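You operate a simulated robot arm through the tools that you are given. There is no shell and no other tool. Be economical: measure what you need, move in short steps, check, and stop when the job is done.

You are at the controls of a simulated robot arm. One attempt, no reset.

TASK
Put the bottle labelled "Soap" from the top of the low table on the glass of the light table and the bottle marked "Glue" on the pane there. Take the wax block from the top of the low table and put it on the bare top before light box t25. Put the canister on the top of the low table away on the low shelf of the shelving. Fetch the came and set it on the bottom shelf of the shelving. Put the wide brush on the top of the left bench away on the top of the wall bench. Put the yellow tile from the top of the left bench on the middle shelf of the shelving and the teal tile on the high shelf of the shelving. Any order will do. Set down upright: bottle, wax block, canister, came.

The check looks at the end state, three seconds after you hand in, the way a careful person would. Anything else that was tipped, shoved, dropped, spilled or broken makes it a failure.

THE ROBOT
A 6-joint arm with a two-finger gripper on a trunk, on a base that drives. Base frame: it is fixed to the floor where the robot stands at the start and does not move with it; the origin is under the middle of the robot, x ahead of it, y to its left, z up; the surface under the hand at the start is at about z = 52. Lengths are in cm, angles in degrees, forces in N, time in s.
With the tool pointing down near the work surface it reaches from about 20 to 46 cm from the robot's upright axis, wherever it stands. Its first joint turns from -115.0 to 115.0 degrees. Places, roughly: bare top before light box T25 (35x23 cm) [96, -60, 88]; bottle [75, 0, 50]; bottom shelf of the shelving [120, 320, 10]; came (8x2x4 cm) [120, 100, 70]; canister [75, 25, 50]; glass of the light table [120, 130, 70]; high shelf of the shelving [120, 320, 130]; low shelf of the shelving [120, 320, 50]; middle shelf of the shelving [120, 320, 90]; pane (15x15x2 cm) [50, 30, 50]; tile [300, 225, 75]; top of the wall bench [340, 0, 90]; wax block [75, 0, 50]; wide brush (17x6x3 cm) [300, 120, 80]. Payload 2.1 kg.
Tool frame: the origin (TCP) lies between the finger pads and is the grasp point; the fingertips stand 2 cm ahead of it; z points along the fingers, y is the line along which they close. The gripper opens to 10 cm. The gripper's body begins 6.3 cm behind the TCP.
Orientation is that of the tool frame in the base frame, as a unit quaternion [x, y, z, w]. With the fingers straight down and closing along the base's y, the tool's x points along the base's -x, its y along +y and its z along -z.

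THE INTERFACE
- The arm moves only by the tool nudge_tool. Its argument "motion" is a list of rows, each a list of 6 numbers: the shift along the base's x, y, z in units of 25 mm (1.0 is 25 mm), then the turn, a rotation vector about the base's x, y, z in units of 6 degrees (1.0 is 6 degrees). In form: [[tx, ty, tz, wx, wy, wz], ...]. A call has 1 to 20 rows; each row shifts and turns the commanded pose from where the row before left it. "fingers" is the gripper command, from -1 (fully open) to 1 (shut), values between in proportion, set as the call begins (left out, the last holds). A call with a number of a shift or a turn outside -1 to 1 is refused whole. Rows are played at 5 a second. More than 5 cm and 8.6 degrees between two rows, or a gripper value outside its range, and nothing of the call is played. Where a pose cannot be reached the arm comes as near as it can. A force on the tool above 40 N (or 10 N above the force at the start of the call, whichever is more), or a blocked arm, ends the call early, and 0.2 s more pass. The fingers move at their own pace (about 15.3 cm/s each) and stop on an object; they squeeze with about 39 N. The grip force told is the motor's: it shows also when the fingers shut on nothing. Time passes only in rows, and 0.2 s behind the last, so rows that do not move let the fingers close. It gives the time, the measured TCP pose, the force on the tool (base axes), the opening and the grip force at its end, in the units of the frame above (readings bear some noise), with the torque about the TCP (base axes, N m) and any sound that the robot's microphone picked up, and new pictures: "views" is both (left out), scene, wrist or none.
- Cameras (640 x 400 px; columns grow to the right, rows downward): "scene" is now at [0.26, 14.56, 133.68]; the picture's right is [0.21, -0.98, 0.00], its down [-0.80, -0.17, -0.58] and it looks along [0.57, 0.12, -0.81] (base axes); focal length 259 px, centre (320, 200). "wrist" rides on the gripper at [7, -1.9, -9.9] in the tool frame; the picture's right is [0.26, 0.97, 0.00], its down [-0.75, 0.20, -0.63] and it looks along [-0.61, 0.16, 0.78] (tool axes); focal length 230 px, centre (320, 200). There is no depth. A picture from a camera that has moved, and an enlarged one, comes with that camera's place and axes in the base frame and with its lens. The place of the scene camera against the robot may be out by one fixed shift of up to 1.8 cm in any direction.
- raise_lower(by): slides the trunk up (or, below 0, down) by that many cm; the arm and the scene camera ride with it, the base frame stays. It gives what a move gives, with no picture.
- roll_base(legs): drives the robot by 1 to 6 legs, each [ahead, turn to the left] in cm and degrees, along the robot's own axes; the way and the turn of a leg run together, so that a leg with both is an arc; at most 150 cm and 180 degrees a leg. The arm and the cameras ride along, it lands a little off, and it stops where it bumps. It gives what a move gives, and a new picture of the scene camera.
- head_to(pan, tilt): turns the head with the scene camera to pan (to the left, within 155 degrees either way) and tilt (down, from -29 to 69), counted from straight ahead of the robot. It gives what a move gives, and a new picture of the scene camera.
- enlarge(camera, box): a new picture of the part [left, top, right, bottom] of that camera's present view, enlarged. It takes no simulated time.
- close_job(): hands the job in; it is judged then, once.

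Work in short steps. Places have to be worked out from the pictures, the camera data and where the tool is seen: move nearer, look again, correct. Check each grasp and each placing, and mend what went wrong. You have 483 turns and 360 pictures in all, those below and enlarged ones among them. Open the gripper and draw the arm clear of the work before you hand the job in, unless the task says otherwise; then end with one line.

The tools are called after "Emit:" as name(argument=value, ...) on one line, values as JSON. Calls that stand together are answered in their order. nudge_tool: Moves the arm, as the interface text tells. Its arguments: {"type":"object","properties":{"motion":{"type":"array","items":{"type":"array","items":{"type":"number"}}},"fingers":{"type":"number"},"views":{"type":"string","enum":["both","scene","wrist","none"]}},"required":["motion"]} The other tools are called the same way: raise_lower (by) slides the trunk up or down; roll_base (legs) drives the base; head_to (pan, tilt) turns the head that bears the scene camera; enlarge (camera, box) takes an enlarged picture of a part of a camera's view; close_job () hands the job in.

At the start:

```text
time_s: 0.0
position: [32.4, 1.05, 88.2]
tcp_rot: [0.0, 1.0, 0.0, 0.0]
ft_force: [-0.5, -0.2, 0.9]
wrist_torque: [0.03, 0.01, -0.02]
opening: 9.96
finger_force: 0.1
trunk travel left (down, up): [-55.0, 44.0]
robot x, y, heading: [0.07, 0.08, 0.1]
head pan, tilt: [12.1, 54.5]
```

scene: 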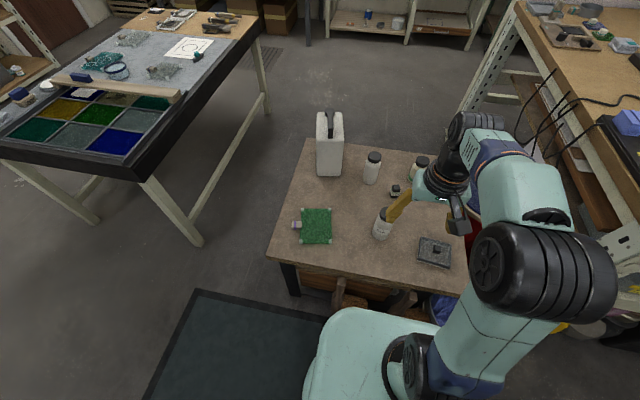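
wrist: 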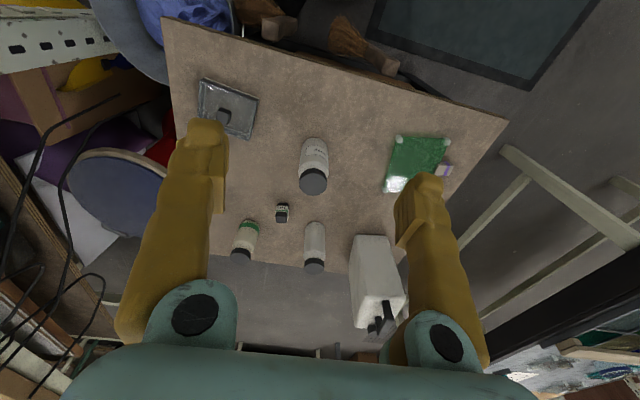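

The low table holds a jug, several bottles, a green pane and a grey item; I enlarge both views to read the labels.

Emit:
enlarge(camera="scene", box=[260, 90, 500, 290])

Emit:
enlarge(camera="wrist", box=[180, 60, 480, 340])

Emit:
enlarge(camera="scene", box=[0, 0, 300, 190])

Emit:
enlarge(camera="scene", box=[440, 0, 640, 180])

```text
2.00 times, centred on (380, 190) of scene
camera zoom: at [0.26, 14.56, 133.68], right [0.21, -0.98, 0.0], down [-0.8, -0.17, -0.58], along [0.57, 0.12, -0.81], focal length 519 px, centre (200, 220)
```

zoom: 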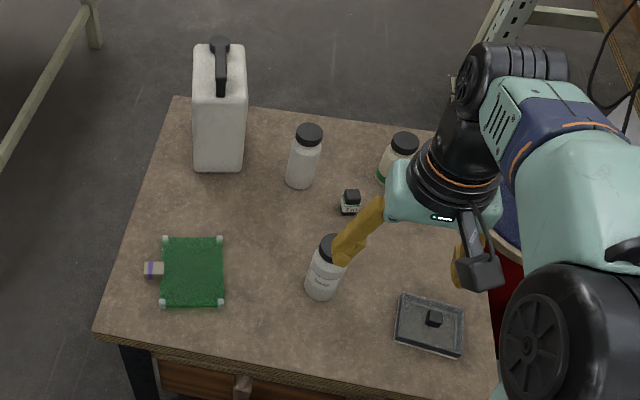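

```text
1.43 times, centred on (330, 200) of wrist
camera zoom: at [25.3, -0.71, 98.18], right [-0.26, 0.97, 0.0], down [0.75, 0.2, 0.63], along [0.61, 0.16, -0.78], focal length 329 px, centre (306, 200)
```

zoom: 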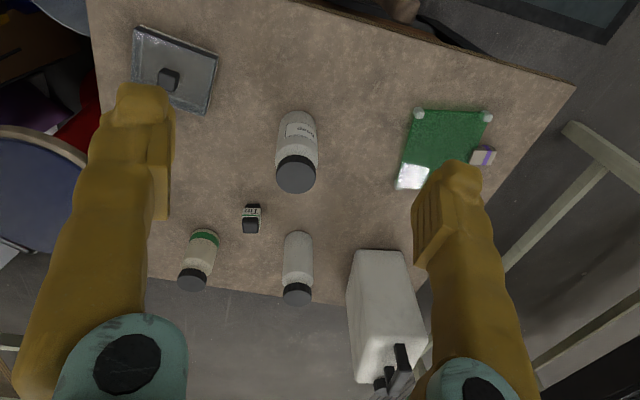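

```text
2.11 times, centred on (150, 95) of scene
camera zoom: at [0.26, 14.56, 133.68], right [0.21, -0.98, 0.0], down [-0.8, -0.17, -0.58], along [0.57, 0.12, -0.81], focal length 546 px, centre (678, 421)
```

zoom: 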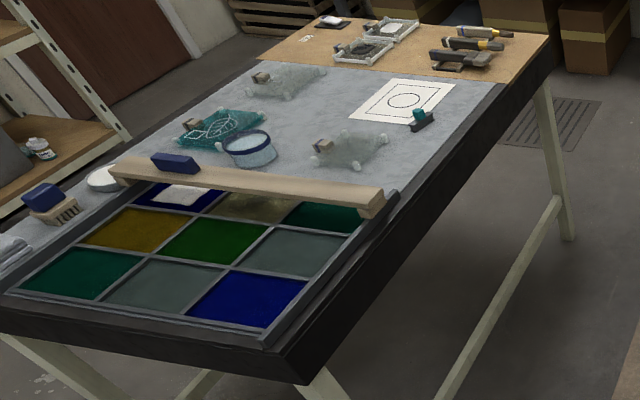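

```text
2.22 times, centred on (540, 90) of scene
camera zoom: at [0.26, 14.56, 133.68], right [0.21, -0.98, 0.0], down [-0.8, -0.17, -0.58], along [0.57, 0.12, -0.81], focal length 577 px, centre (-169, 444)
```

zoom: 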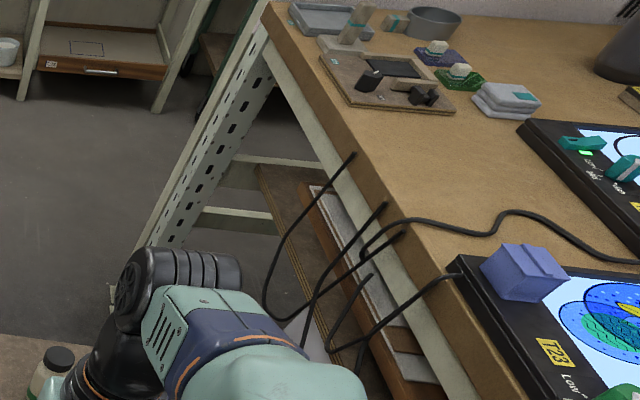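

I want closer looks at the bottles: I turn the arm aside to the right and look with the head, and zoom in on labels.

Emit:
nudge_tool(motion=[[1, 0, -1, 0, 0, 0], [1, 0, -1, 0, 0, 0], [1, 0, -1, 0, 0, 0], [1, 0, -1, 0, 0, 0]], views="both")

Emit:
enlarge(camera="wrist", box=[160, 60, 400, 210])

Emit:
enlarge(camera="wrist", box=[160, 200, 460, 387])

```text
time_s: 1.0
position: [42.25, 1.24, 78.04]
tcp_rot: [-0.001, 1.0, 0.0, 0.0]
ft_force: [-0.1, 0.3, -0.2]
wrist_torque: [-0.01, 0.02, -0.02]
opening: 10.01
finger_force: 0.0
trunk travel left (down, up): [-55.0, 44.0]
robot x, y, heading: [-0.13, 0.12, -0.2]
head pan, tilt: [12.1, 54.5]
camera scene: at [0.36, 14.56, 133.68], right [0.21, -0.98, 0.0], down [-0.8, -0.17, -0.58], along [0.57, 0.12, -0.81], focal length 259 px, centre (320, 200)
camera wrist: at [35.2, -0.5, 88.01], right [-0.26, 0.97, 0.0], down [0.75, 0.2, 0.63], along [0.61, 0.16, -0.78], focal length 230 px, centre (320, 200)
```

scene: 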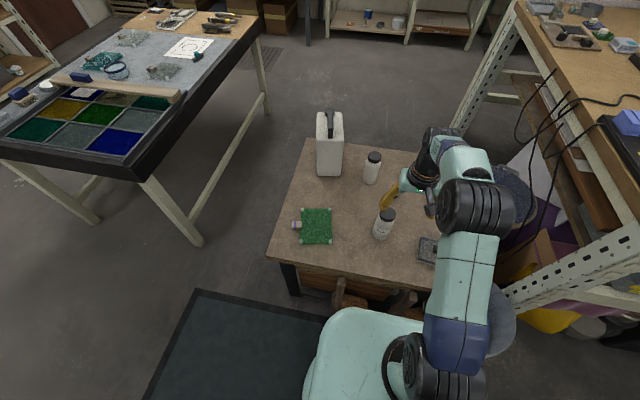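
wrist: 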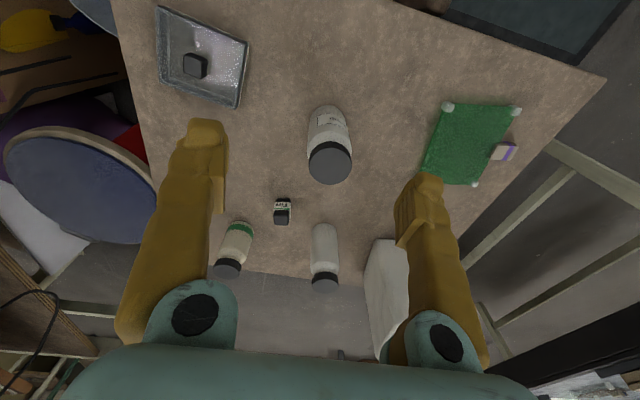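

```text
2.67 times, centred on (280, 135) of wrist
camera zoom: at [35.2, -0.5, 88.01], right [-0.26, 0.97, 0.0], down [0.75, 0.2, 0.63], along [0.61, 0.16, -0.78], focal length 614 px, centre (427, 373)
```

zoom: 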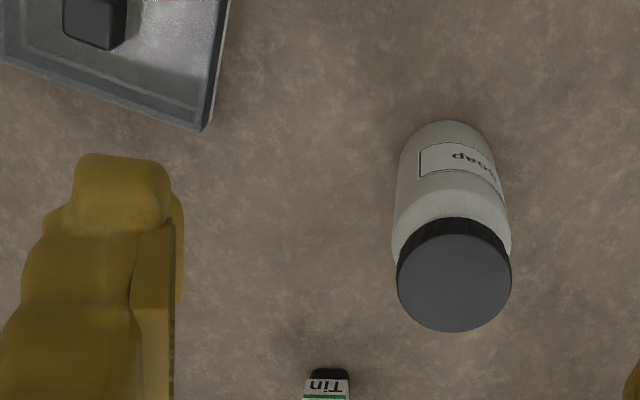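

```text
2.13 times, centred on (310, 294) of wrist
camera zoom: at [35.2, -0.5, 88.01], right [-0.26, 0.97, 0.0], down [0.75, 0.2, 0.63], along [0.61, 0.16, -0.78], focal length 491 px, centre (341, 0)
```

zoom: 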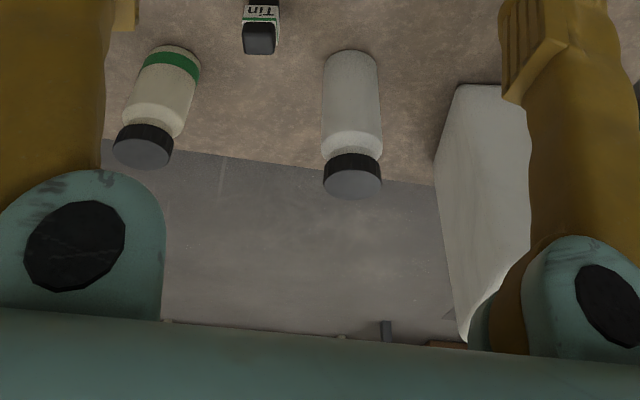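

The near bottle is Soap; the small one reads "Tin…". I'll swing the wrist over the right to see the tray item and the table's far right edge.

Emit:
nudge_tool(motion=[[-1, -1, -0.5, 0, 0, 0], [-1, -1, -0.5, 0, 0, 0], [-1, -1, 0, 0, 0, 0], [-1, -1, 0, 0, 0, 0], [-1, -1, 0, 0, 0, 0]], views="both")

Emit:
enlarge(camera="wrist", box=[200, 60, 440, 260])

Emit:
enlarge(camera="scene", box=[280, 90, 480, 270])

```text
time_s: 2.2
position: [29.74, -11.51, 75.7]
tcp_rot: [0.0, 1.0, 0.0, 0.0]
ft_force: [-0.7, -0.3, -0.5]
wrist_torque: [0.04, -0.01, -0.01]
opening: 10.01
finger_force: 0.1
trunk travel left (down, up): [-55.0, 44.0]
robot x, y, heading: [-0.53, 0.25, 0.2]
head pan, tilt: [12.1, 54.5]
camera scene: at [0.2, 14.5, 133.69], right [0.21, -0.98, 0.0], down [-0.8, -0.17, -0.58], along [0.57, 0.12, -0.81], focal length 259 px, centre (320, 200)
camera wrist: at [22.65, -13.28, 85.69], right [-0.26, 0.97, 0.0], down [0.75, 0.2, 0.63], along [0.61, 0.16, -0.78], focal length 230 px, centre (320, 200)
```

scene: 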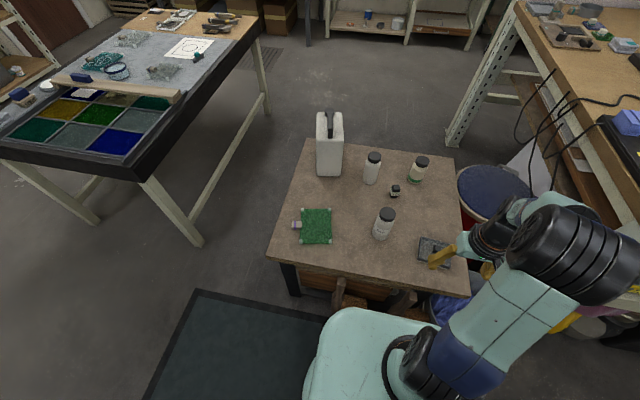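
wrist: 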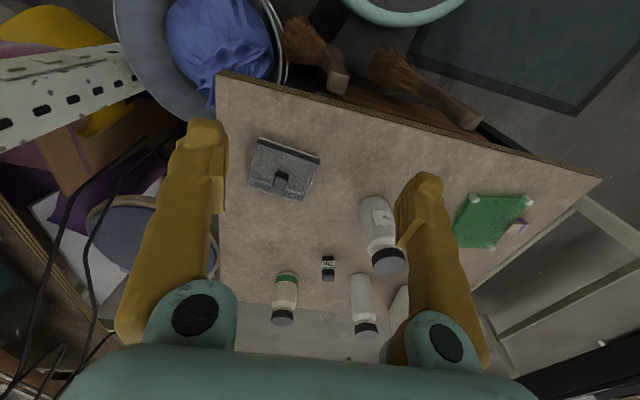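

```text
2.00 times, centred on (320, 160) of wrist
camera zoom: at [22.65, -13.28, 85.69], right [-0.26, 0.97, 0.0], down [0.75, 0.2, 0.63], along [0.61, 0.16, -0.78], focal length 460 px, centre (320, 280)
```

zoom: 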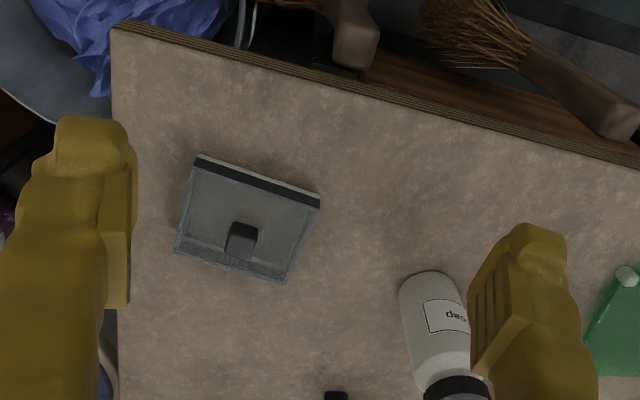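

```text
2.22 times, centred on (380, 180) of scene
camera zoom: at [0.2, 14.5, 133.69], right [0.21, -0.98, 0.0], down [-0.8, -0.17, -0.58], along [0.57, 0.12, -0.81], focal length 577 px, centre (187, 244)
```

zoom: 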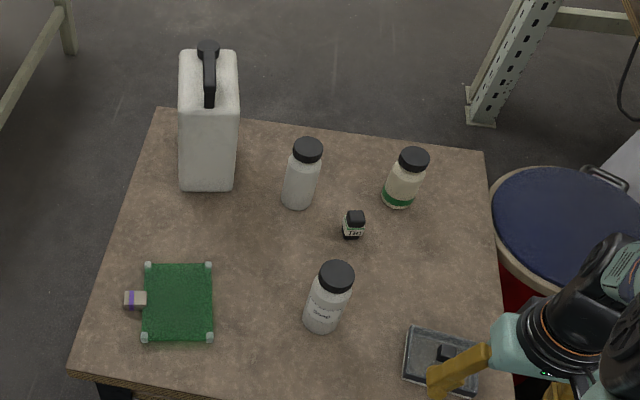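

The tray holds a small dark block. I lower the wrist towards it for a close look.

Emit:
nudge_tool(motion=[[1, -1, -1, 0, 0, 0], [0.6, -1, -1, 0, 0, 0], [0, -0.5, -1, 0, 0, 0], [0, 0, -1, 0, 0, 0], [0, 0, -0.5, 0, 0, 0]], views="wrist")

Emit:
enlarge(camera="scene", box=[280, 190, 340, 250])

```text
time_s: 3.4
position: [33.78, -17.7, 64.34]
tcp_rot: [-0.001, 1.0, 0.0, 0.0]
ft_force: [0.7, 0.5, -0.7]
wrist_torque: [0.01, -0.05, 0.01]
opening: 9.98
finger_force: 0.1
trunk travel left (down, up): [-55.0, 44.0]
robot x, y, heading: [0.27, 0.29, -0.0]
head pan, tilt: [12.1, 54.5]
camera wrist: at [26.79, -19.51, 74.36], right [-0.26, 0.97, 0.0], down [0.75, 0.2, 0.63], along [0.61, 0.16, -0.78], focal length 230 px, centre (320, 200)
```

wrist: 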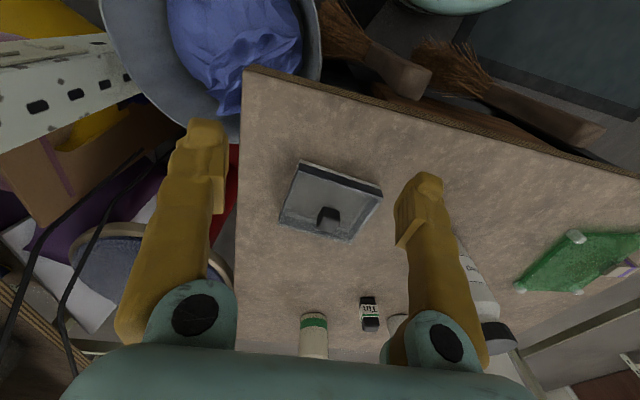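

```text
6.67 times, centred on (310, 220) of scene
camera zoom: at [0.27, 14.54, 133.68], right [0.21, -0.98, 0.0], down [-0.8, -0.17, -0.58], along [0.57, 0.12, -0.81], focal length 1730 px, centre (387, 67)
```

zoom: 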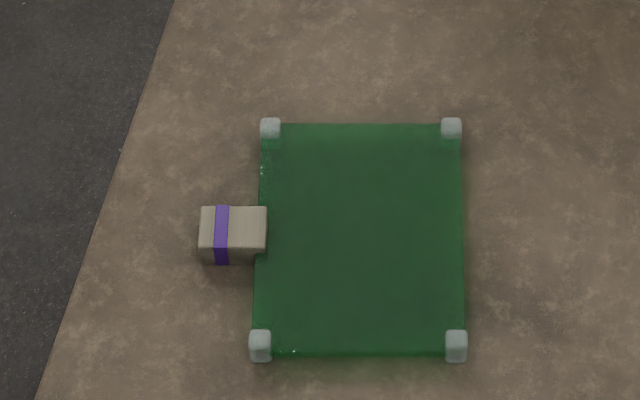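

Emit:
enlarge(camera="wrist", box=[260, 140, 400, 250])

Emit:
enlarge(camera="wrist", box=[500, 200, 640, 310])

```text
3.64 times, centred on (330, 195) of wrist
camera zoom: at [26.79, -19.51, 74.36], right [-0.26, 0.97, 0.0], down [0.75, 0.2, 0.63], along [0.61, 0.16, -0.78], focal length 837 px, centre (284, 218)
```

zoom: 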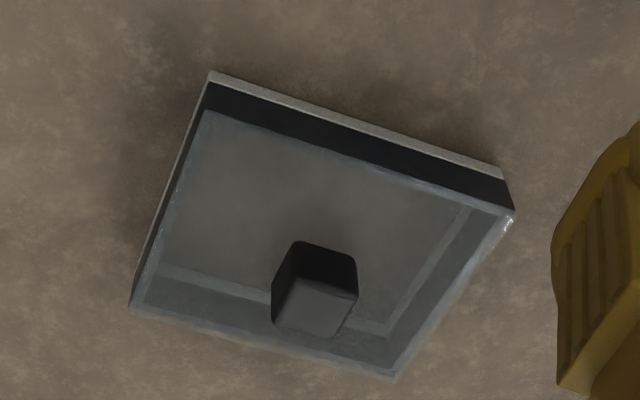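

```text
3.64 times, centred on (570, 255) of wrist
camera zoom: at [26.79, -19.51, 74.36], right [-0.26, 0.97, 0.0], down [0.75, 0.2, 0.63], along [0.61, 0.16, -0.78], focal length 837 px, centre (-589, 0)
```

zoom: 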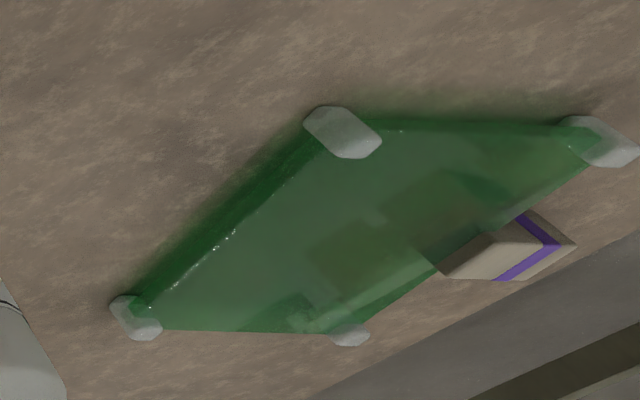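

The identity of the wax block is still unclear (tray's dark block, or the banded block by the pane). I back the arm off, and look at comparable objects on the light table and the right bench.

Emit:
head_to(pan=45, tilt=30)

Emit:
enlarge(camera="scene", box=[220, 60, 540, 260])

Emit:
head_to(pan=-45, tilt=35)

Emit:
enlarge(camera="scene", box=[160, 60, 480, 260])

```text
time_s: 4.4
position: [33.91, -17.8, 64.35]
tcp_rot: [0.0, 1.0, 0.0, 0.0]
ft_force: [-0.3, -0.3, 0.6]
wrist_torque: [-0.01, 0.01, 0.01]
opening: 9.97
finger_force: 0.0
trunk travel left (down, up): [-55.0, 44.0]
robot x, y, heading: [0.12, -0.11, -0.1]
head pan, tilt: [45.0, 30.0]
camera scene: at [-0.44, 19.42, 137.21], right [0.71, -0.71, 0.0], down [-0.35, -0.35, -0.87], along [0.61, 0.61, -0.5], focal length 259 px, centre (320, 200)
```

scene: 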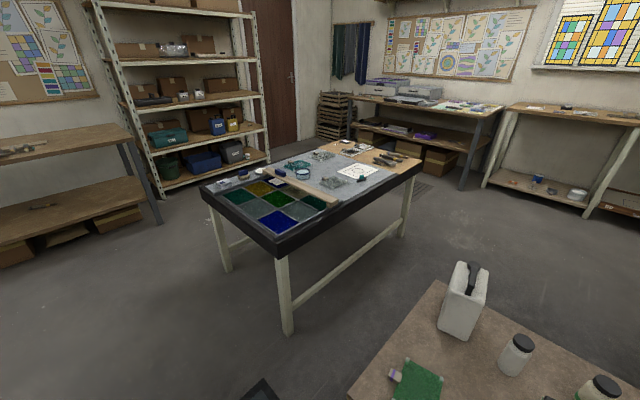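

```text
2.00 times, centred on (380, 160) of scene
camera zoom: at [-0.44, 19.42, 137.21], right [0.71, -0.71, 0.0], down [-0.35, -0.35, -0.87], along [0.61, 0.61, -0.5], focal length 519 px, centre (200, 280)
```

zoom: 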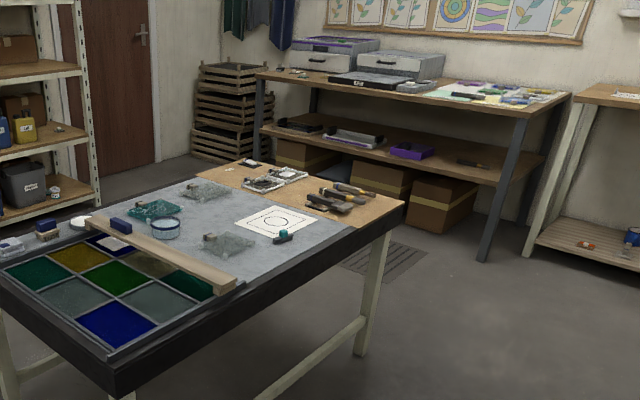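

```text
time_s: 6.0
position: [33.9, -17.63, 64.43]
tcp_rot: [0.0, 1.0, 0.0, 0.0]
ft_force: [-0.3, 0.2, -0.1]
wrist_torque: [0.03, 0.04, 0.0]
opening: 9.98
finger_force: 0.2
trunk travel left (down, up): [-55.0, 44.0]
robot x, y, heading: [0.24, 0.04, -0.2]
head pan, tilt: [-45.0, 35.0]
camera scene: at [-0.61, 6.81, 136.43], right [-0.71, -0.71, 0.0], down [-0.41, 0.41, -0.82], along [0.58, -0.58, -0.57], focal length 259 px, centre (320, 200)
```

scene: 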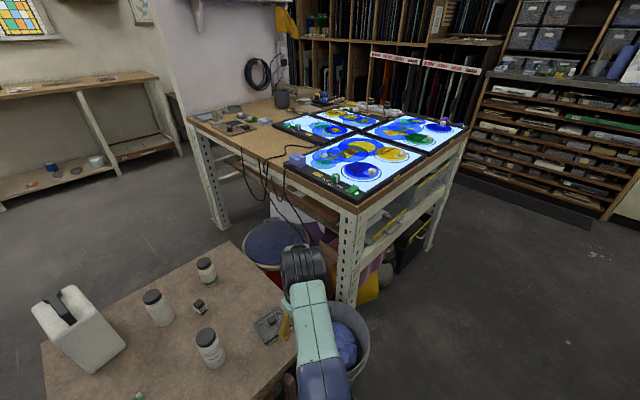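

```text
2.00 times, centred on (320, 160) of scene
camera zoom: at [-0.61, 6.81, 136.43], right [-0.71, -0.71, 0.0], down [-0.41, 0.41, -0.82], along [0.58, -0.58, -0.57], focal length 519 px, centre (320, 280)
```

zoom: 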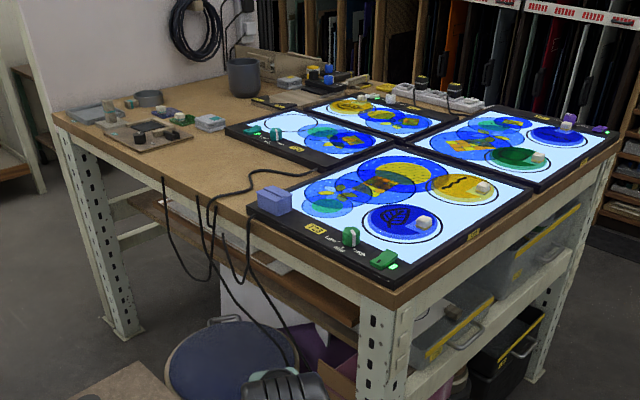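

Tiles on light boxes carry cream knobs, so the grey item's dark knob may be a handle. I go closer with the wrist camera.

Emit:
nudge_tool(motion=[[0.5, 0, -1, 0, 0, 0], [0.5, 0, -1, 0, 0, 0], [0, 0, -0.6, 0, 0, 0]], views="wrist")

Emit:
enlarge(camera="wrist", box=[220, 130, 440, 290])

Emit:
enlarge(camera="scene", box=[170, 260, 290, 350])

Emit:
enlarge(camera="scene", box=[190, 90, 290, 160])

```text
time_s: 6.8
position: [36.36, -17.82, 57.91]
tcp_rot: [0.0, 1.0, -0.001, 0.0]
ft_force: [-0.3, -0.1, 0.7]
wrist_torque: [0.0, -0.01, 0.04]
opening: 10.0
finger_force: 0.0
trunk travel left (down, up): [-55.0, 44.0]
robot x, y, heading: [0.05, 0.19, 0.2]
head pan, tilt: [-45.0, 35.0]
camera wrist: at [29.25, -19.66, 67.85], right [-0.26, 0.97, 0.0], down [0.75, 0.2, 0.63], along [0.61, 0.16, -0.78], focal length 230 px, centre (320, 200)
```

wrist: 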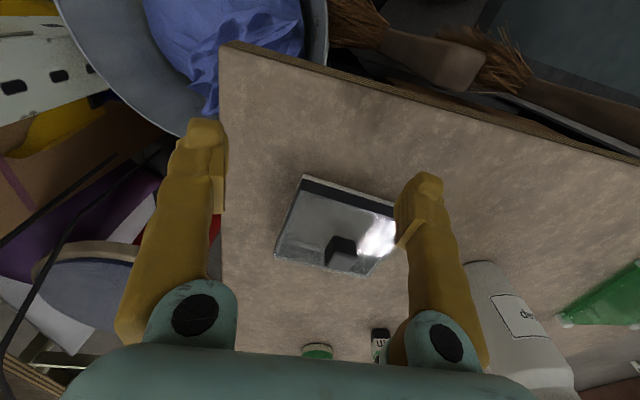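

```text
2.50 times, centred on (330, 210) of wrist
camera zoom: at [29.25, -19.66, 67.85], right [-0.26, 0.97, 0.0], down [0.75, 0.2, 0.63], along [0.61, 0.16, -0.78], focal length 575 px, centre (295, 175)
```

zoom: 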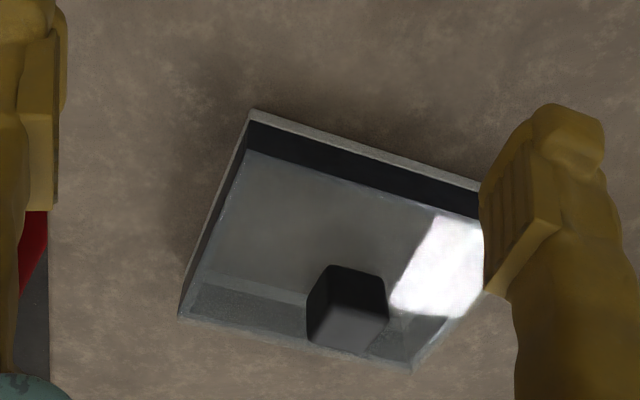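

```text
4.44 times, centred on (230, 305) of scene
camera zoom: at [-0.61, 6.79, 136.44], right [-0.71, -0.71, 0.0], down [-0.41, 0.41, -0.82], along [0.58, -0.58, -0.57], focal length 1153 px, centre (720, -267)
```

zoom: 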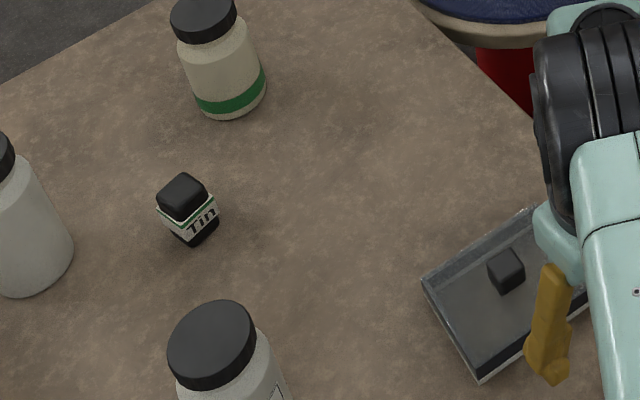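

```text
5.71 times, centred on (240, 125) of scene
camera zoom: at [-0.61, 6.79, 136.44], right [-0.71, -0.71, 0.0], down [-0.41, 0.41, -0.82], along [0.58, -0.58, -0.57], focal length 1483 px, centre (777, 629)
```

zoom: 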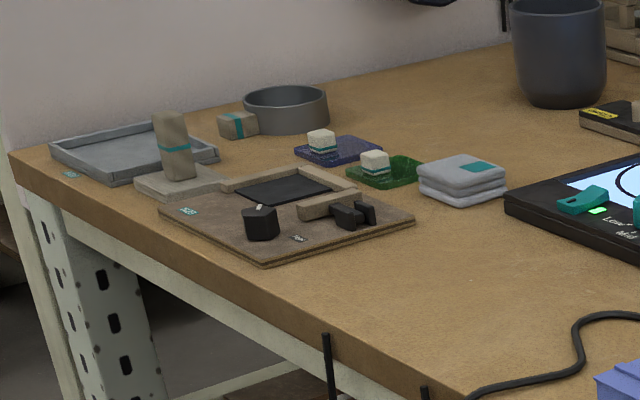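

The pictures suggest the small "Tin" block could be wax; I'll inspect its label and look straight down to learn the base footprint. First raise the arm.

Emit:
nudge_tool(motion=[[-0.5, 0, 1, 0, 0, 0], [-0.5, 0, 1, 0, 0, 0], [0, 0, 1, 0, 0, 0], [0, 0, 1, 0, 0, 0], [0, 0, 1, 0, 0, 0], [0, 0, 1, 0, 0, 0], [0, 0, 1, 0, 0, 0]], views="none")

Emit:
head_to(pan=5, tilt=69)

Emit:
enlarge(camera="scene", box=[300, 40, 420, 140])

```text
time_s: 8.4
position: [33.88, -17.72, 75.58]
tcp_rot: [0.001, 1.0, 0.0, 0.0]
ft_force: [0.6, -0.2, 0.5]
wrist_torque: [0.01, -0.04, 0.0]
opening: 10.0
finger_force: 0.1
trunk travel left (down, up): [-55.0, 44.0]
robot x, y, heading: [-0.04, 0.03, -0.3]
head pan, tilt: [-45.0, 35.0]
```

```text
time_s: 9.6
position: [33.87, -17.7, 75.56]
tcp_rot: [0.0, 1.0, 0.001, 0.0]
ft_force: [0.4, 0.2, -0.1]
wrist_torque: [0.0, -0.02, 0.0]
opening: 9.96
finger_force: 0.2
trunk travel left (down, up): [-55.0, 44.0]
robot x, y, heading: [0.15, -0.01, -0.2]
head pan, tilt: [5.0, 68.8]
camera scene: at [-1.27, 13.5, 132.07], right [0.09, -1.0, 0.0], down [-0.93, -0.08, -0.36], along [0.36, 0.03, -0.93], focal length 259 px, centre (320, 200)
```

scene: 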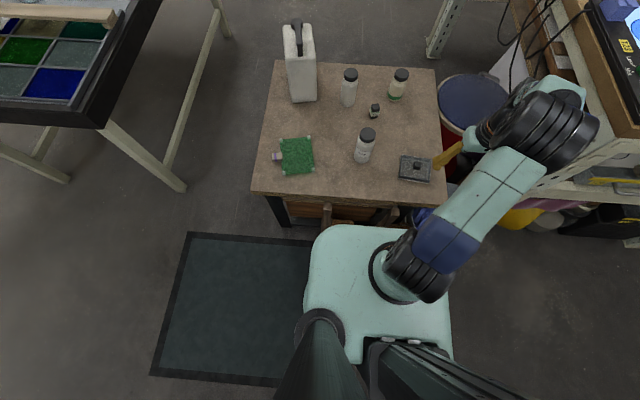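

```text
4.00 times, centred on (360, 90) of scene
camera zoom: at [-1.27, 13.5, 132.07], right [0.09, -1.0, 0.0], down [-0.93, -0.08, -0.36], along [0.36, 0.03, -0.93], focal length 1038 px, centre (160, 640)
```

zoom: 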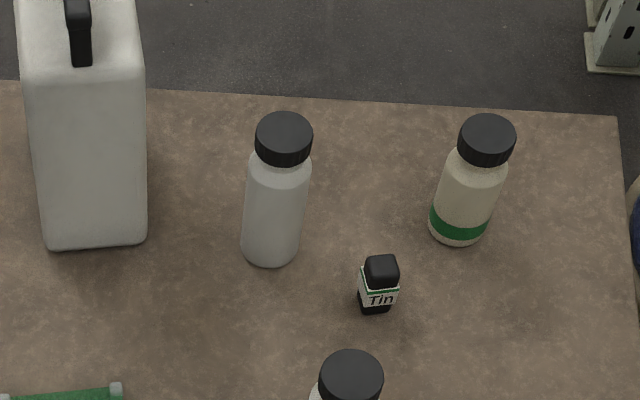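

The small jar reads "Tin". Labels of the other two bottles face away, so I yaw the wrist 90° to look from the right side.

Emit:
nudge_tool(motion=[[1, 0, 0, 0, 0, 1], [1, 0, 0, 0, 0, 1], [1, 0, 0, 0, 0, 1], [1, 0, 0, 0, 0, 1], [0, 0, 0, 0, 0, 1], [0, 0, 0, 0, 0, 1], [0, 0, 0, 0, 0, 1], [0, 0, 0, 0, 0, 1], [0, 0, 0, 0, 0, 1], [0, 0, 0, 0, 0, 1], [0, 0, 0, 0, 0, 1], [0, 0, 0, 0, 0, 1], [0, 0, 0, 0, 0, 1]], views="wrist")

Emit:
enlarge(camera="wrist", box=[420, 120, 640, 320])

```text
time_s: 12.4
position: [43.88, -17.7, 75.48]
tcp_rot: [-0.63, 0.776, 0.0, 0.001]
ft_force: [-0.4, 0.4, 0.1]
wrist_torque: [0.0, 0.02, 0.01]
opening: 10.02
finger_force: 0.0
trunk travel left (down, up): [-55.0, 44.0]
robot x, y, heading: [-0.05, 0.02, -0.0]
head pan, tilt: [5.0, 68.8]
camera wrist: at [44.15, -24.82, 85.43], right [-1.0, -0.05, 0.0], down [-0.04, 0.78, 0.63], along [-0.03, 0.63, -0.78], focal length 230 px, centre (320, 200)
```

wrist: 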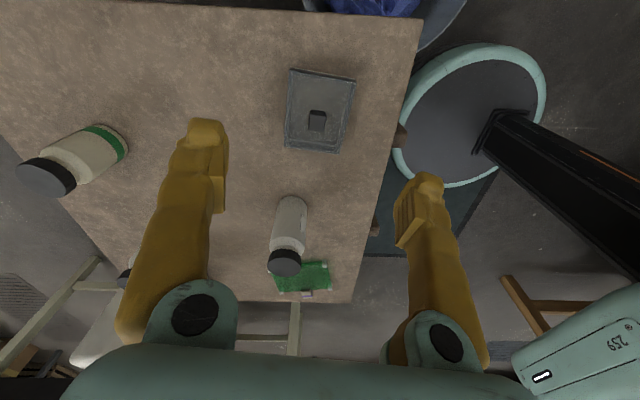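

```text
2.00 times, centred on (530, 220) of wrist
camera zoom: at [44.15, -24.82, 85.43], right [-1.0, -0.05, 0.0], down [-0.04, 0.78, 0.63], along [-0.03, 0.63, -0.78], focal length 460 px, centre (-100, 160)
```

zoom: 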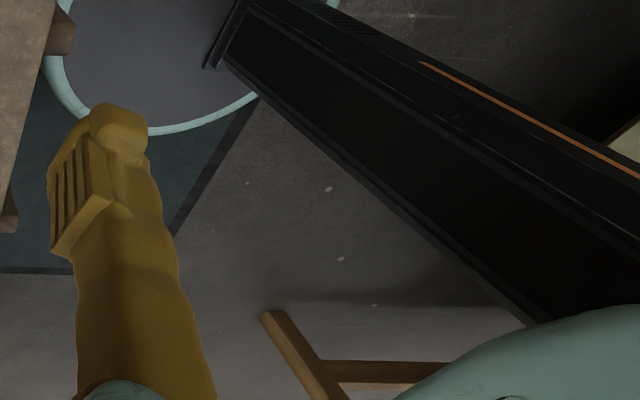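

Emit:
enlarge(camera="wrist", box=[0, 90, 200, 290])

Emit:
nudge_tool(motion=[[0.5, 1, 0, 0, 0, 1], [0.5, 1, 0, 0, 0, 1], [0, 1, 0, 0, 0, 1], [0, 1, 0, 0, 0, 1], [0, 0, 0, 0, 0, 1], [0, 0, 0, 0, 0, 1], [0, 0, 0, 0, 0, 1], [0, 0, 0, 0, 0, 1], [0, 0, 0, 0, 0, 1], [0, 0, 0, 0, 0, 1]], views="wrist")

```text
2.00 times, centred on (100, 190) of wrist
camera zoom: at [44.15, -24.82, 85.43], right [-1.0, -0.05, 0.0], down [-0.04, 0.78, 0.63], along [-0.03, 0.63, -0.78], focal length 460 px, centre (760, 220)
```

zoom: 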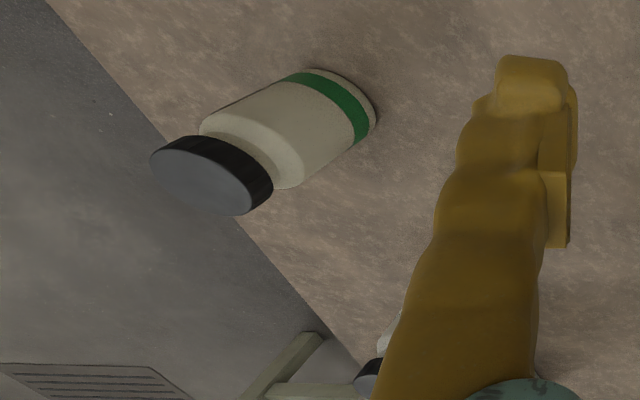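

```text
time_s: 14.6
position: [45.97, -7.44, 75.28]
tcp_rot: [0.934, -0.358, 0.0, 0.0]
ft_force: [-0.5, -0.2, 0.0]
wrist_torque: [0.02, -0.02, 0.0]
opening: 10.02
finger_force: 0.0
out of reach, approached as far as the arm can: row 2
trunk travel left (down, up): [-55.0, 44.0]
robot x, y, heading: [0.28, 0.07, -0.2]
head pan, tilt: [5.0, 68.8]
camera wrist: at [52.28, -10.77, 85.38], right [-0.45, -0.89, 0.0], down [-0.69, 0.35, 0.63], along [-0.56, 0.29, -0.78], focal length 230 px, centre (320, 200)
```

wrist: 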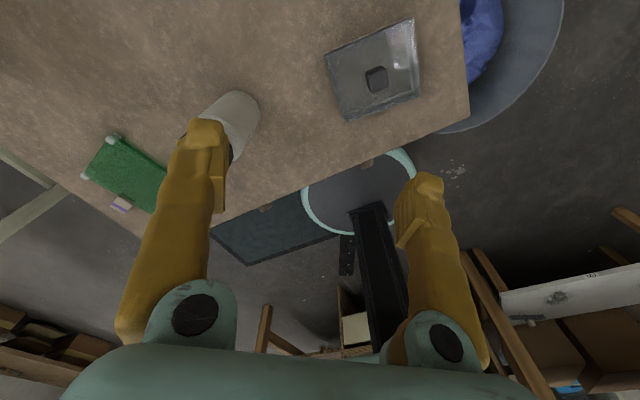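

Reach limit (~46 cm from the origin axis) is confirmed. I finish the half turn so the camera will sit on top when I tilt the tool outward, and centre on Soap's y.

Emit:
nudge_tool(motion=[[-1, 1, 0, 0, 0, 1], [-1, 1, 0, 0, 0, 1], [-1, 1, 0, 0, 0, 1], [0, 1, 0, 0, 0, 1], [0, 0, 0, 0, 0, 1], [0, 0, 0, 0, 0, 1], [0, 0, 0, 0, 0, 1]], views="none")

Emit:
nudge_tool(motion=[[0, 0, 0, 0, -1, 0], [0, 0, 0, 0, -1, 0], [0, 0, 0, 0, -1, 0], [0, 0, 0, 0, -1, 0], [0, 0, 0, 0, -1, 0]], views="both")

```text
time_s: 16.2
position: [38.22, 3.75, 75.34]
tcp_rot: [1.0, -0.002, 0.001, 0.005]
ft_force: [1.2, 0.2, 0.0]
wrist_torque: [-0.05, 0.01, -0.02]
opening: 10.0
finger_force: 0.1
out of reach, approached as far as the arm can: row 7
trunk travel left (down, up): [-55.0, 44.0]
robot x, y, heading: [-0.22, 0.4, 0.0]
head pan, tilt: [5.0, 68.8]
```

```text
time_s: 17.4
position: [38.55, 3.22, 75.33]
tcp_rot: [0.973, -0.003, 0.229, 0.013]
ft_force: [0.9, -0.8, -0.2]
wrist_torque: [-0.02, 0.0, -0.01]
opening: 9.99
finger_force: 0.1
out of reach, approached as far as the arm can: row 5
trunk travel left (down, up): [-55.0, 44.0]
robot x, y, heading: [-0.05, -0.25, 0.2]
head pan, tilt: [5.0, 68.8]
camera scene: at [-1.27, 13.52, 132.06], right [0.09, -1.0, 0.0], down [-0.93, -0.08, -0.36], along [0.36, 0.03, -0.93], focal length 259 px, centre (320, 200)
camera wrist: at [40.24, 5.39, 87.4], right [0.22, -0.97, 0.14], down [-0.95, -0.18, 0.23], along [-0.2, -0.18, -0.96], focal length 230 px, centre (320, 200)
```

scene: 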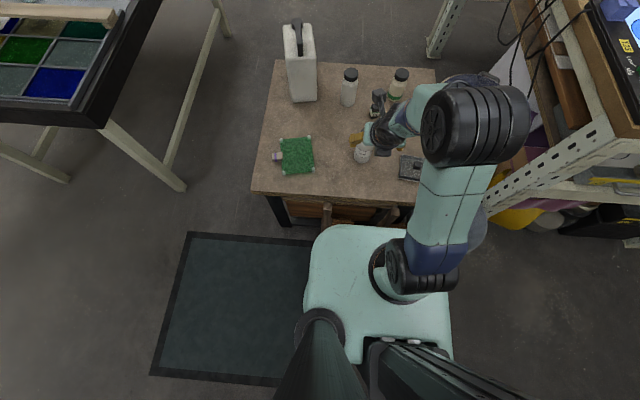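
wrist: 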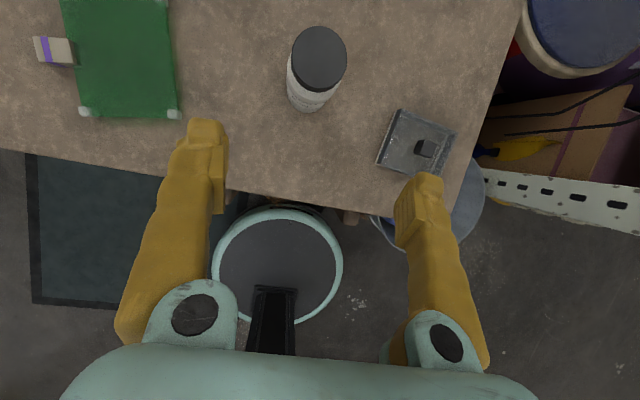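

The round base's front is at about x=19 and the table's edge near 31, so I can roll 5 cm closer safely, making Soap reachable straight down.

Emit:
nudge_tool(motion=[[0, 0, 0.5, 0, 1, 0], [0, 0, 0.5, 0, 1, 0], [0, 0, 0, 0, 1, 0], [0, 0, 0, 0, 1, 0], [0, 0, 0, 0, 0.4, 0]], views="none")

Emit:
roll_base(legs=[[5, 0]])

Emit:
nudge_tool(motion=[[0, 0, 0, 0, 0, 0]], views="wrist")

```text
time_s: 18.6
position: [38.63, 2.74, 77.55]
tcp_rot: [1.0, -0.002, -0.001, 0.015]
ft_force: [-0.7, -0.4, -0.5]
wrist_torque: [0.0, 0.0, 0.0]
opening: 10.01
finger_force: 0.0
out of reach, approached as far as the arm can: row 1
trunk travel left (down, up): [-55.0, 44.0]
robot x, y, heading: [0.2, -0.3, 0.1]
head pan, tilt: [5.0, 68.8]
```

```text
time_s: 19.5
position: [43.53, 2.87, 77.41]
tcp_rot: [1.0, -0.002, 0.0, 0.017]
ft_force: [-0.4, 0.6, 0.2]
wrist_torque: [-0.03, 0.03, 0.01]
opening: 10.0
finger_force: 0.1
trunk travel left (down, up): [-55.0, 44.0]
robot x, y, heading: [4.87, -0.02, -0.1]
head pan, tilt: [5.0, 68.8]
camera scene: at [3.76, 13.53, 132.07], right [0.09, -1.0, 0.0], down [-0.93, -0.08, -0.36], along [0.36, 0.03, -0.93], focal length 259 px, centre (320, 200)
```

scene: 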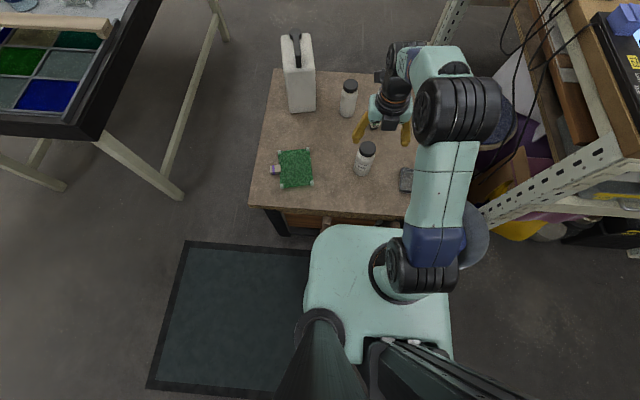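

```text
time_s: 19.9
position: [43.57, 2.87, 77.61]
tcp_rot: [1.0, -0.002, -0.001, 0.017]
ft_force: [0.8, -0.4, -0.2]
wrist_torque: [0.0, -0.01, -0.04]
opening: 10.0
finger_force: 0.0
trunk travel left (down, up): [-55.0, 44.0]
robot x, y, heading: [4.7, 0.03, -0.1]
head pan, tilt: [5.0, 68.8]
camera wrist: at [50.43, 4.99, 87.46], right [0.25, -0.97, 0.03], down [-0.75, -0.18, 0.64], along [-0.61, -0.19, -0.77], focal length 230 px, centre (320, 200)
```

wrist: 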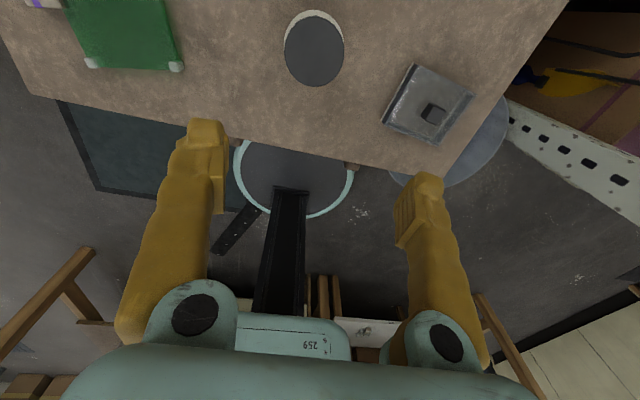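

Soap stands near (47.8, 3.6), top about z=65. I go above it, then down with fingers open around it.

Emit:
nudge_tool(motion=[[0.85, 0.15, 0, 0, 0, 0], [0.85, 0.15, 0, 0, 0, 0], [0, 0, -1, 0, 0, 0], [0, 0, -1, 0, 0, 0], [0, 0, 0, 0, 0, 0]], views="both")

```text
time_s: 21.1
position: [47.57, 3.61, 72.52]
tcp_rot: [1.0, -0.002, 0.0, 0.016]
ft_force: [0.6, -0.6, 0.1]
wrist_torque: [0.0, -0.01, 0.01]
opening: 9.98
finger_force: 0.0
trunk travel left (down, up): [-55.0, 44.0]
robot x, y, heading: [4.95, 0.24, -0.0]
head pan, tilt: [5.0, 68.8]
camera scene: at [3.66, 13.53, 132.06], right [0.09, -1.0, 0.0], down [-0.93, -0.08, -0.36], along [0.36, 0.03, -0.93], focal length 259 px, centre (320, 200)
camera wrist: at [54.55, 5.8, 82.49], right [0.25, -0.97, 0.03], down [-0.75, -0.18, 0.64], along [-0.61, -0.19, -0.77], focal length 230 px, centre (320, 200)
```

scene: 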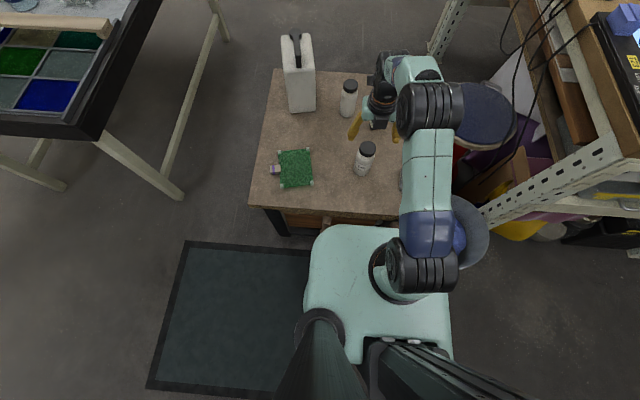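
wrist: 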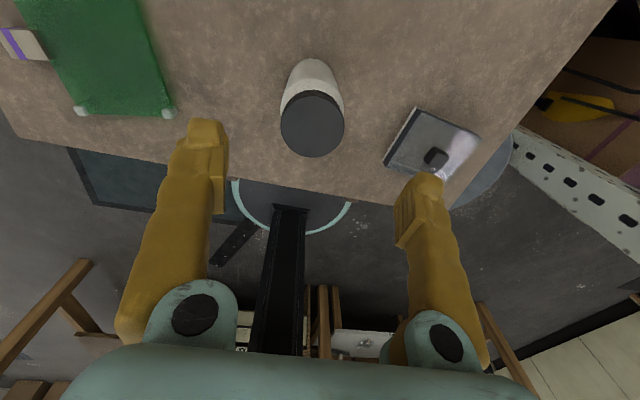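

The cap is 0.3–0.5 cm off the tool axis; I correct and lower to z≈60, then close.

Emit:
nudge_tool(motion=[[0.1, 0.15, -1, 0, 0, 0], [0, 0, -1, 0, 0, 0], [0, 0, -1, 0, 0, 0], [0, 0, -1, 0, 0, 0], [0, 0, -1, 0, 0, 0], [0, 0, 0, 0, 0, 0]], views="wrist")

```text
time_s: 22.5
position: [48.08, 4.05, 60.0]
tcp_rot: [1.0, -0.002, 0.0, 0.016]
ft_force: [0.7, 0.5, -1.4]
wrist_torque: [-0.02, -0.02, 0.0]
opening: 10.01
finger_force: 0.1
trunk travel left (down, up): [-55.0, 44.0]
robot x, y, heading: [4.97, 0.03, -0.1]
head pan, tilt: [5.0, 68.8]
camera wrist: at [54.96, 6.24, 69.95], right [0.25, -0.97, 0.03], down [-0.75, -0.18, 0.64], along [-0.61, -0.18, -0.77], focal length 230 px, centre (320, 200)
```

wrist: 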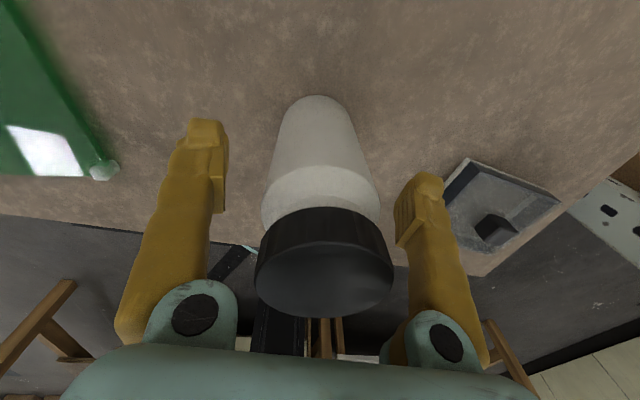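

I lower a touch more for a grip on the straight body and close.

Emit:
nudge_tool(motion=[[0, 0, -0.3, 0, 0, 0], [0, 0, 0, 0, 0, 0]], views="none")

Emit:
nudge_tool(motion=[[0, 0, 0, 0, 0, 0], [0, 0, 0, 0, 0, 0], [0, 0, 0, 0, 0, 0], [0, 0, 0, 0, 0, 0]], fingers=1, views="wrist")

```text
time_s: 23.1
position: [48.09, 3.95, 59.28]
tcp_rot: [1.0, -0.002, 0.001, 0.017]
ft_force: [-0.8, 0.0, -0.2]
wrist_torque: [0.02, -0.01, 0.01]
opening: 10.03
finger_force: 0.0
trunk travel left (down, up): [-55.0, 44.0]
robot x, y, heading: [4.65, -0.3, 0.0]
head pan, tilt: [5.0, 68.8]
```

```text
time_s: 24.1
position: [48.07, 4.0, 59.39]
tcp_rot: [1.0, -0.002, 0.0, 0.017]
ft_force: [0.8, 0.9, 2.3]
wrist_torque: [0.28, -0.03, 0.01]
opening: 5.38
finger_force: 38.9
trunk travel left (down, up): [-55.0, 44.0]
robot x, y, heading: [4.97, -0.42, -0.1]
head pan, tilt: [5.0, 68.8]
camera wrist: at [54.91, 6.21, 69.26], right [0.25, -0.97, 0.03], down [-0.75, -0.18, 0.64], along [-0.61, -0.19, -0.77], focal length 230 px, centre (320, 200)
```

wrist: 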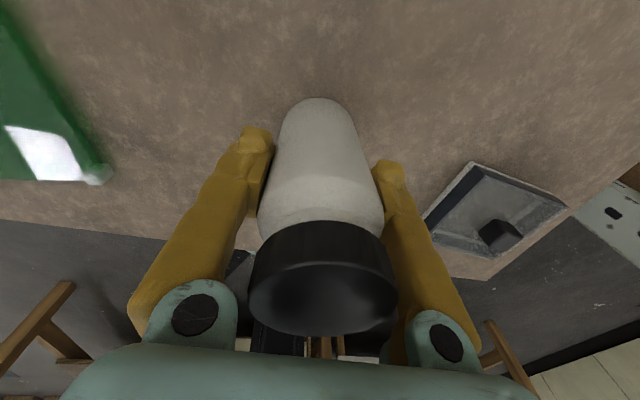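

Soap is gripped (5.4 cm). I lift it and draw it in towards the robot.

Emit:
nudge_tool(motion=[[0, 0, 1, 0, 0, 0], [0, 0, 1, 0, 0, 0], [0, 0, 1, 0, 0, 0], [0, 0, 1, 0, 0, 0], [0, 0, 1, 0, 0, 0], [0, 0, 1, 0, 0, 0], [0, 0, 1, 0, 0, 0], [0, 0, 1, 0, 0, 0], [0, 0, 1, 0, 0, 0], [-1, 0, 1, 0, 0, 0], [-1, 0, 1, 0, 0, 0], [-1, 0, 1, 0, 0, 0], [-1, 0, 0, 0, 0, 0], [-1, 0, 0, 0, 0, 0], [-1, 0, 0, 0, 0, 0], [-1, 0, 0, 0, 0, 0]], views="none")

Emit:
roll_base(legs=[[-25, 0]])

Emit:
head_to(pan=75, tilt=35)

Emit:
head_to(pan=130, tilt=35)

```text
time_s: 27.5
position: [30.43, 3.99, 89.33]
tcp_rot: [1.0, -0.002, 0.0, 0.016]
ft_force: [-0.7, 1.1, -1.6]
wrist_torque: [0.04, -0.02, 0.01]
opening: 5.36
finger_force: 38.7
trunk travel left (down, up): [-55.0, 44.0]
robot x, y, heading: [5.14, 0.11, -0.1]
head pan, tilt: [5.0, 68.8]
```

```text
time_s: 29.3
position: [5.81, 3.84, 89.26]
tcp_rot: [1.0, -0.003, 0.0, 0.016]
ft_force: [0.1, 0.7, -2.4]
wrist_torque: [-0.03, 0.0, -0.01]
opening: 5.37
finger_force: 39.1
trunk travel left (down, up): [-55.0, 44.0]
robot x, y, heading: [-19.35, 0.54, -0.1]
head pan, tilt: [5.0, 68.8]
camera scene: at [-21.04, 13.53, 132.06], right [0.09, -1.0, 0.0], down [-0.93, -0.08, -0.36], along [0.36, 0.03, -0.93], focal length 259 px, centre (320, 200)
```

scene: 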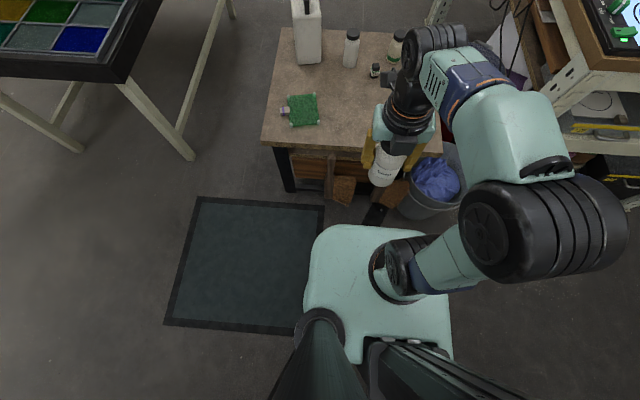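

```text
time_s: 30.8
position: [5.85, 3.82, 89.16]
tcp_rot: [1.0, -0.002, 0.0, 0.016]
ft_force: [0.7, 0.1, -2.6]
wrist_torque: [0.02, 0.0, 0.02]
opening: 5.38
finger_force: 39.2
trunk travel left (down, up): [-55.0, 44.0]
robot x, y, heading: [-19.83, -0.6, -0.0]
head pan, tilt: [75.0, 35.0]
camera scene: at [-24.26, 21.56, 136.43], right [0.97, -0.26, 0.0], down [-0.15, -0.55, -0.82], along [0.21, 0.79, -0.57], focal length 259 px, centre (320, 200)
```

scene: 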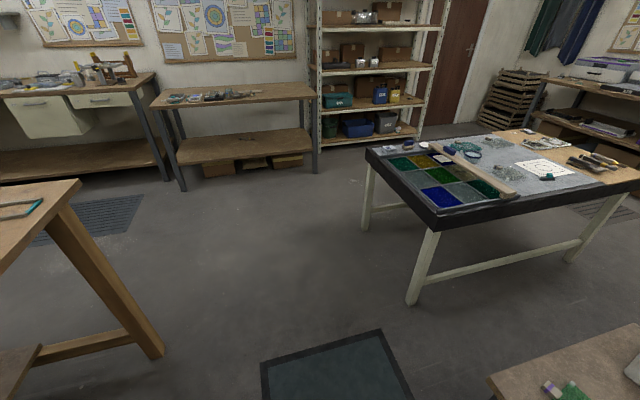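

```text
time_s: 32.0
position: [5.78, 3.87, 89.14]
tcp_rot: [1.0, -0.003, 0.0, 0.016]
ft_force: [-0.5, 0.1, -1.5]
wrist_torque: [-0.02, -0.01, 0.0]
opening: 5.37
finger_force: 38.2
trunk travel left (down, up): [-55.0, 44.0]
robot x, y, heading: [-19.97, 0.01, -0.1]
head pan, tilt: [130.0, 35.0]
camera scene: at [-32.2, 19.81, 136.43], right [0.77, 0.64, 0.0], down [0.37, -0.44, -0.82], along [-0.53, 0.63, -0.57], focal length 259 px, centre (320, 200)
```

scene: 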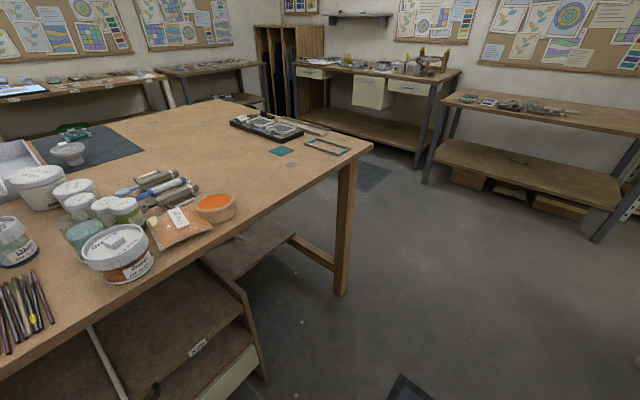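

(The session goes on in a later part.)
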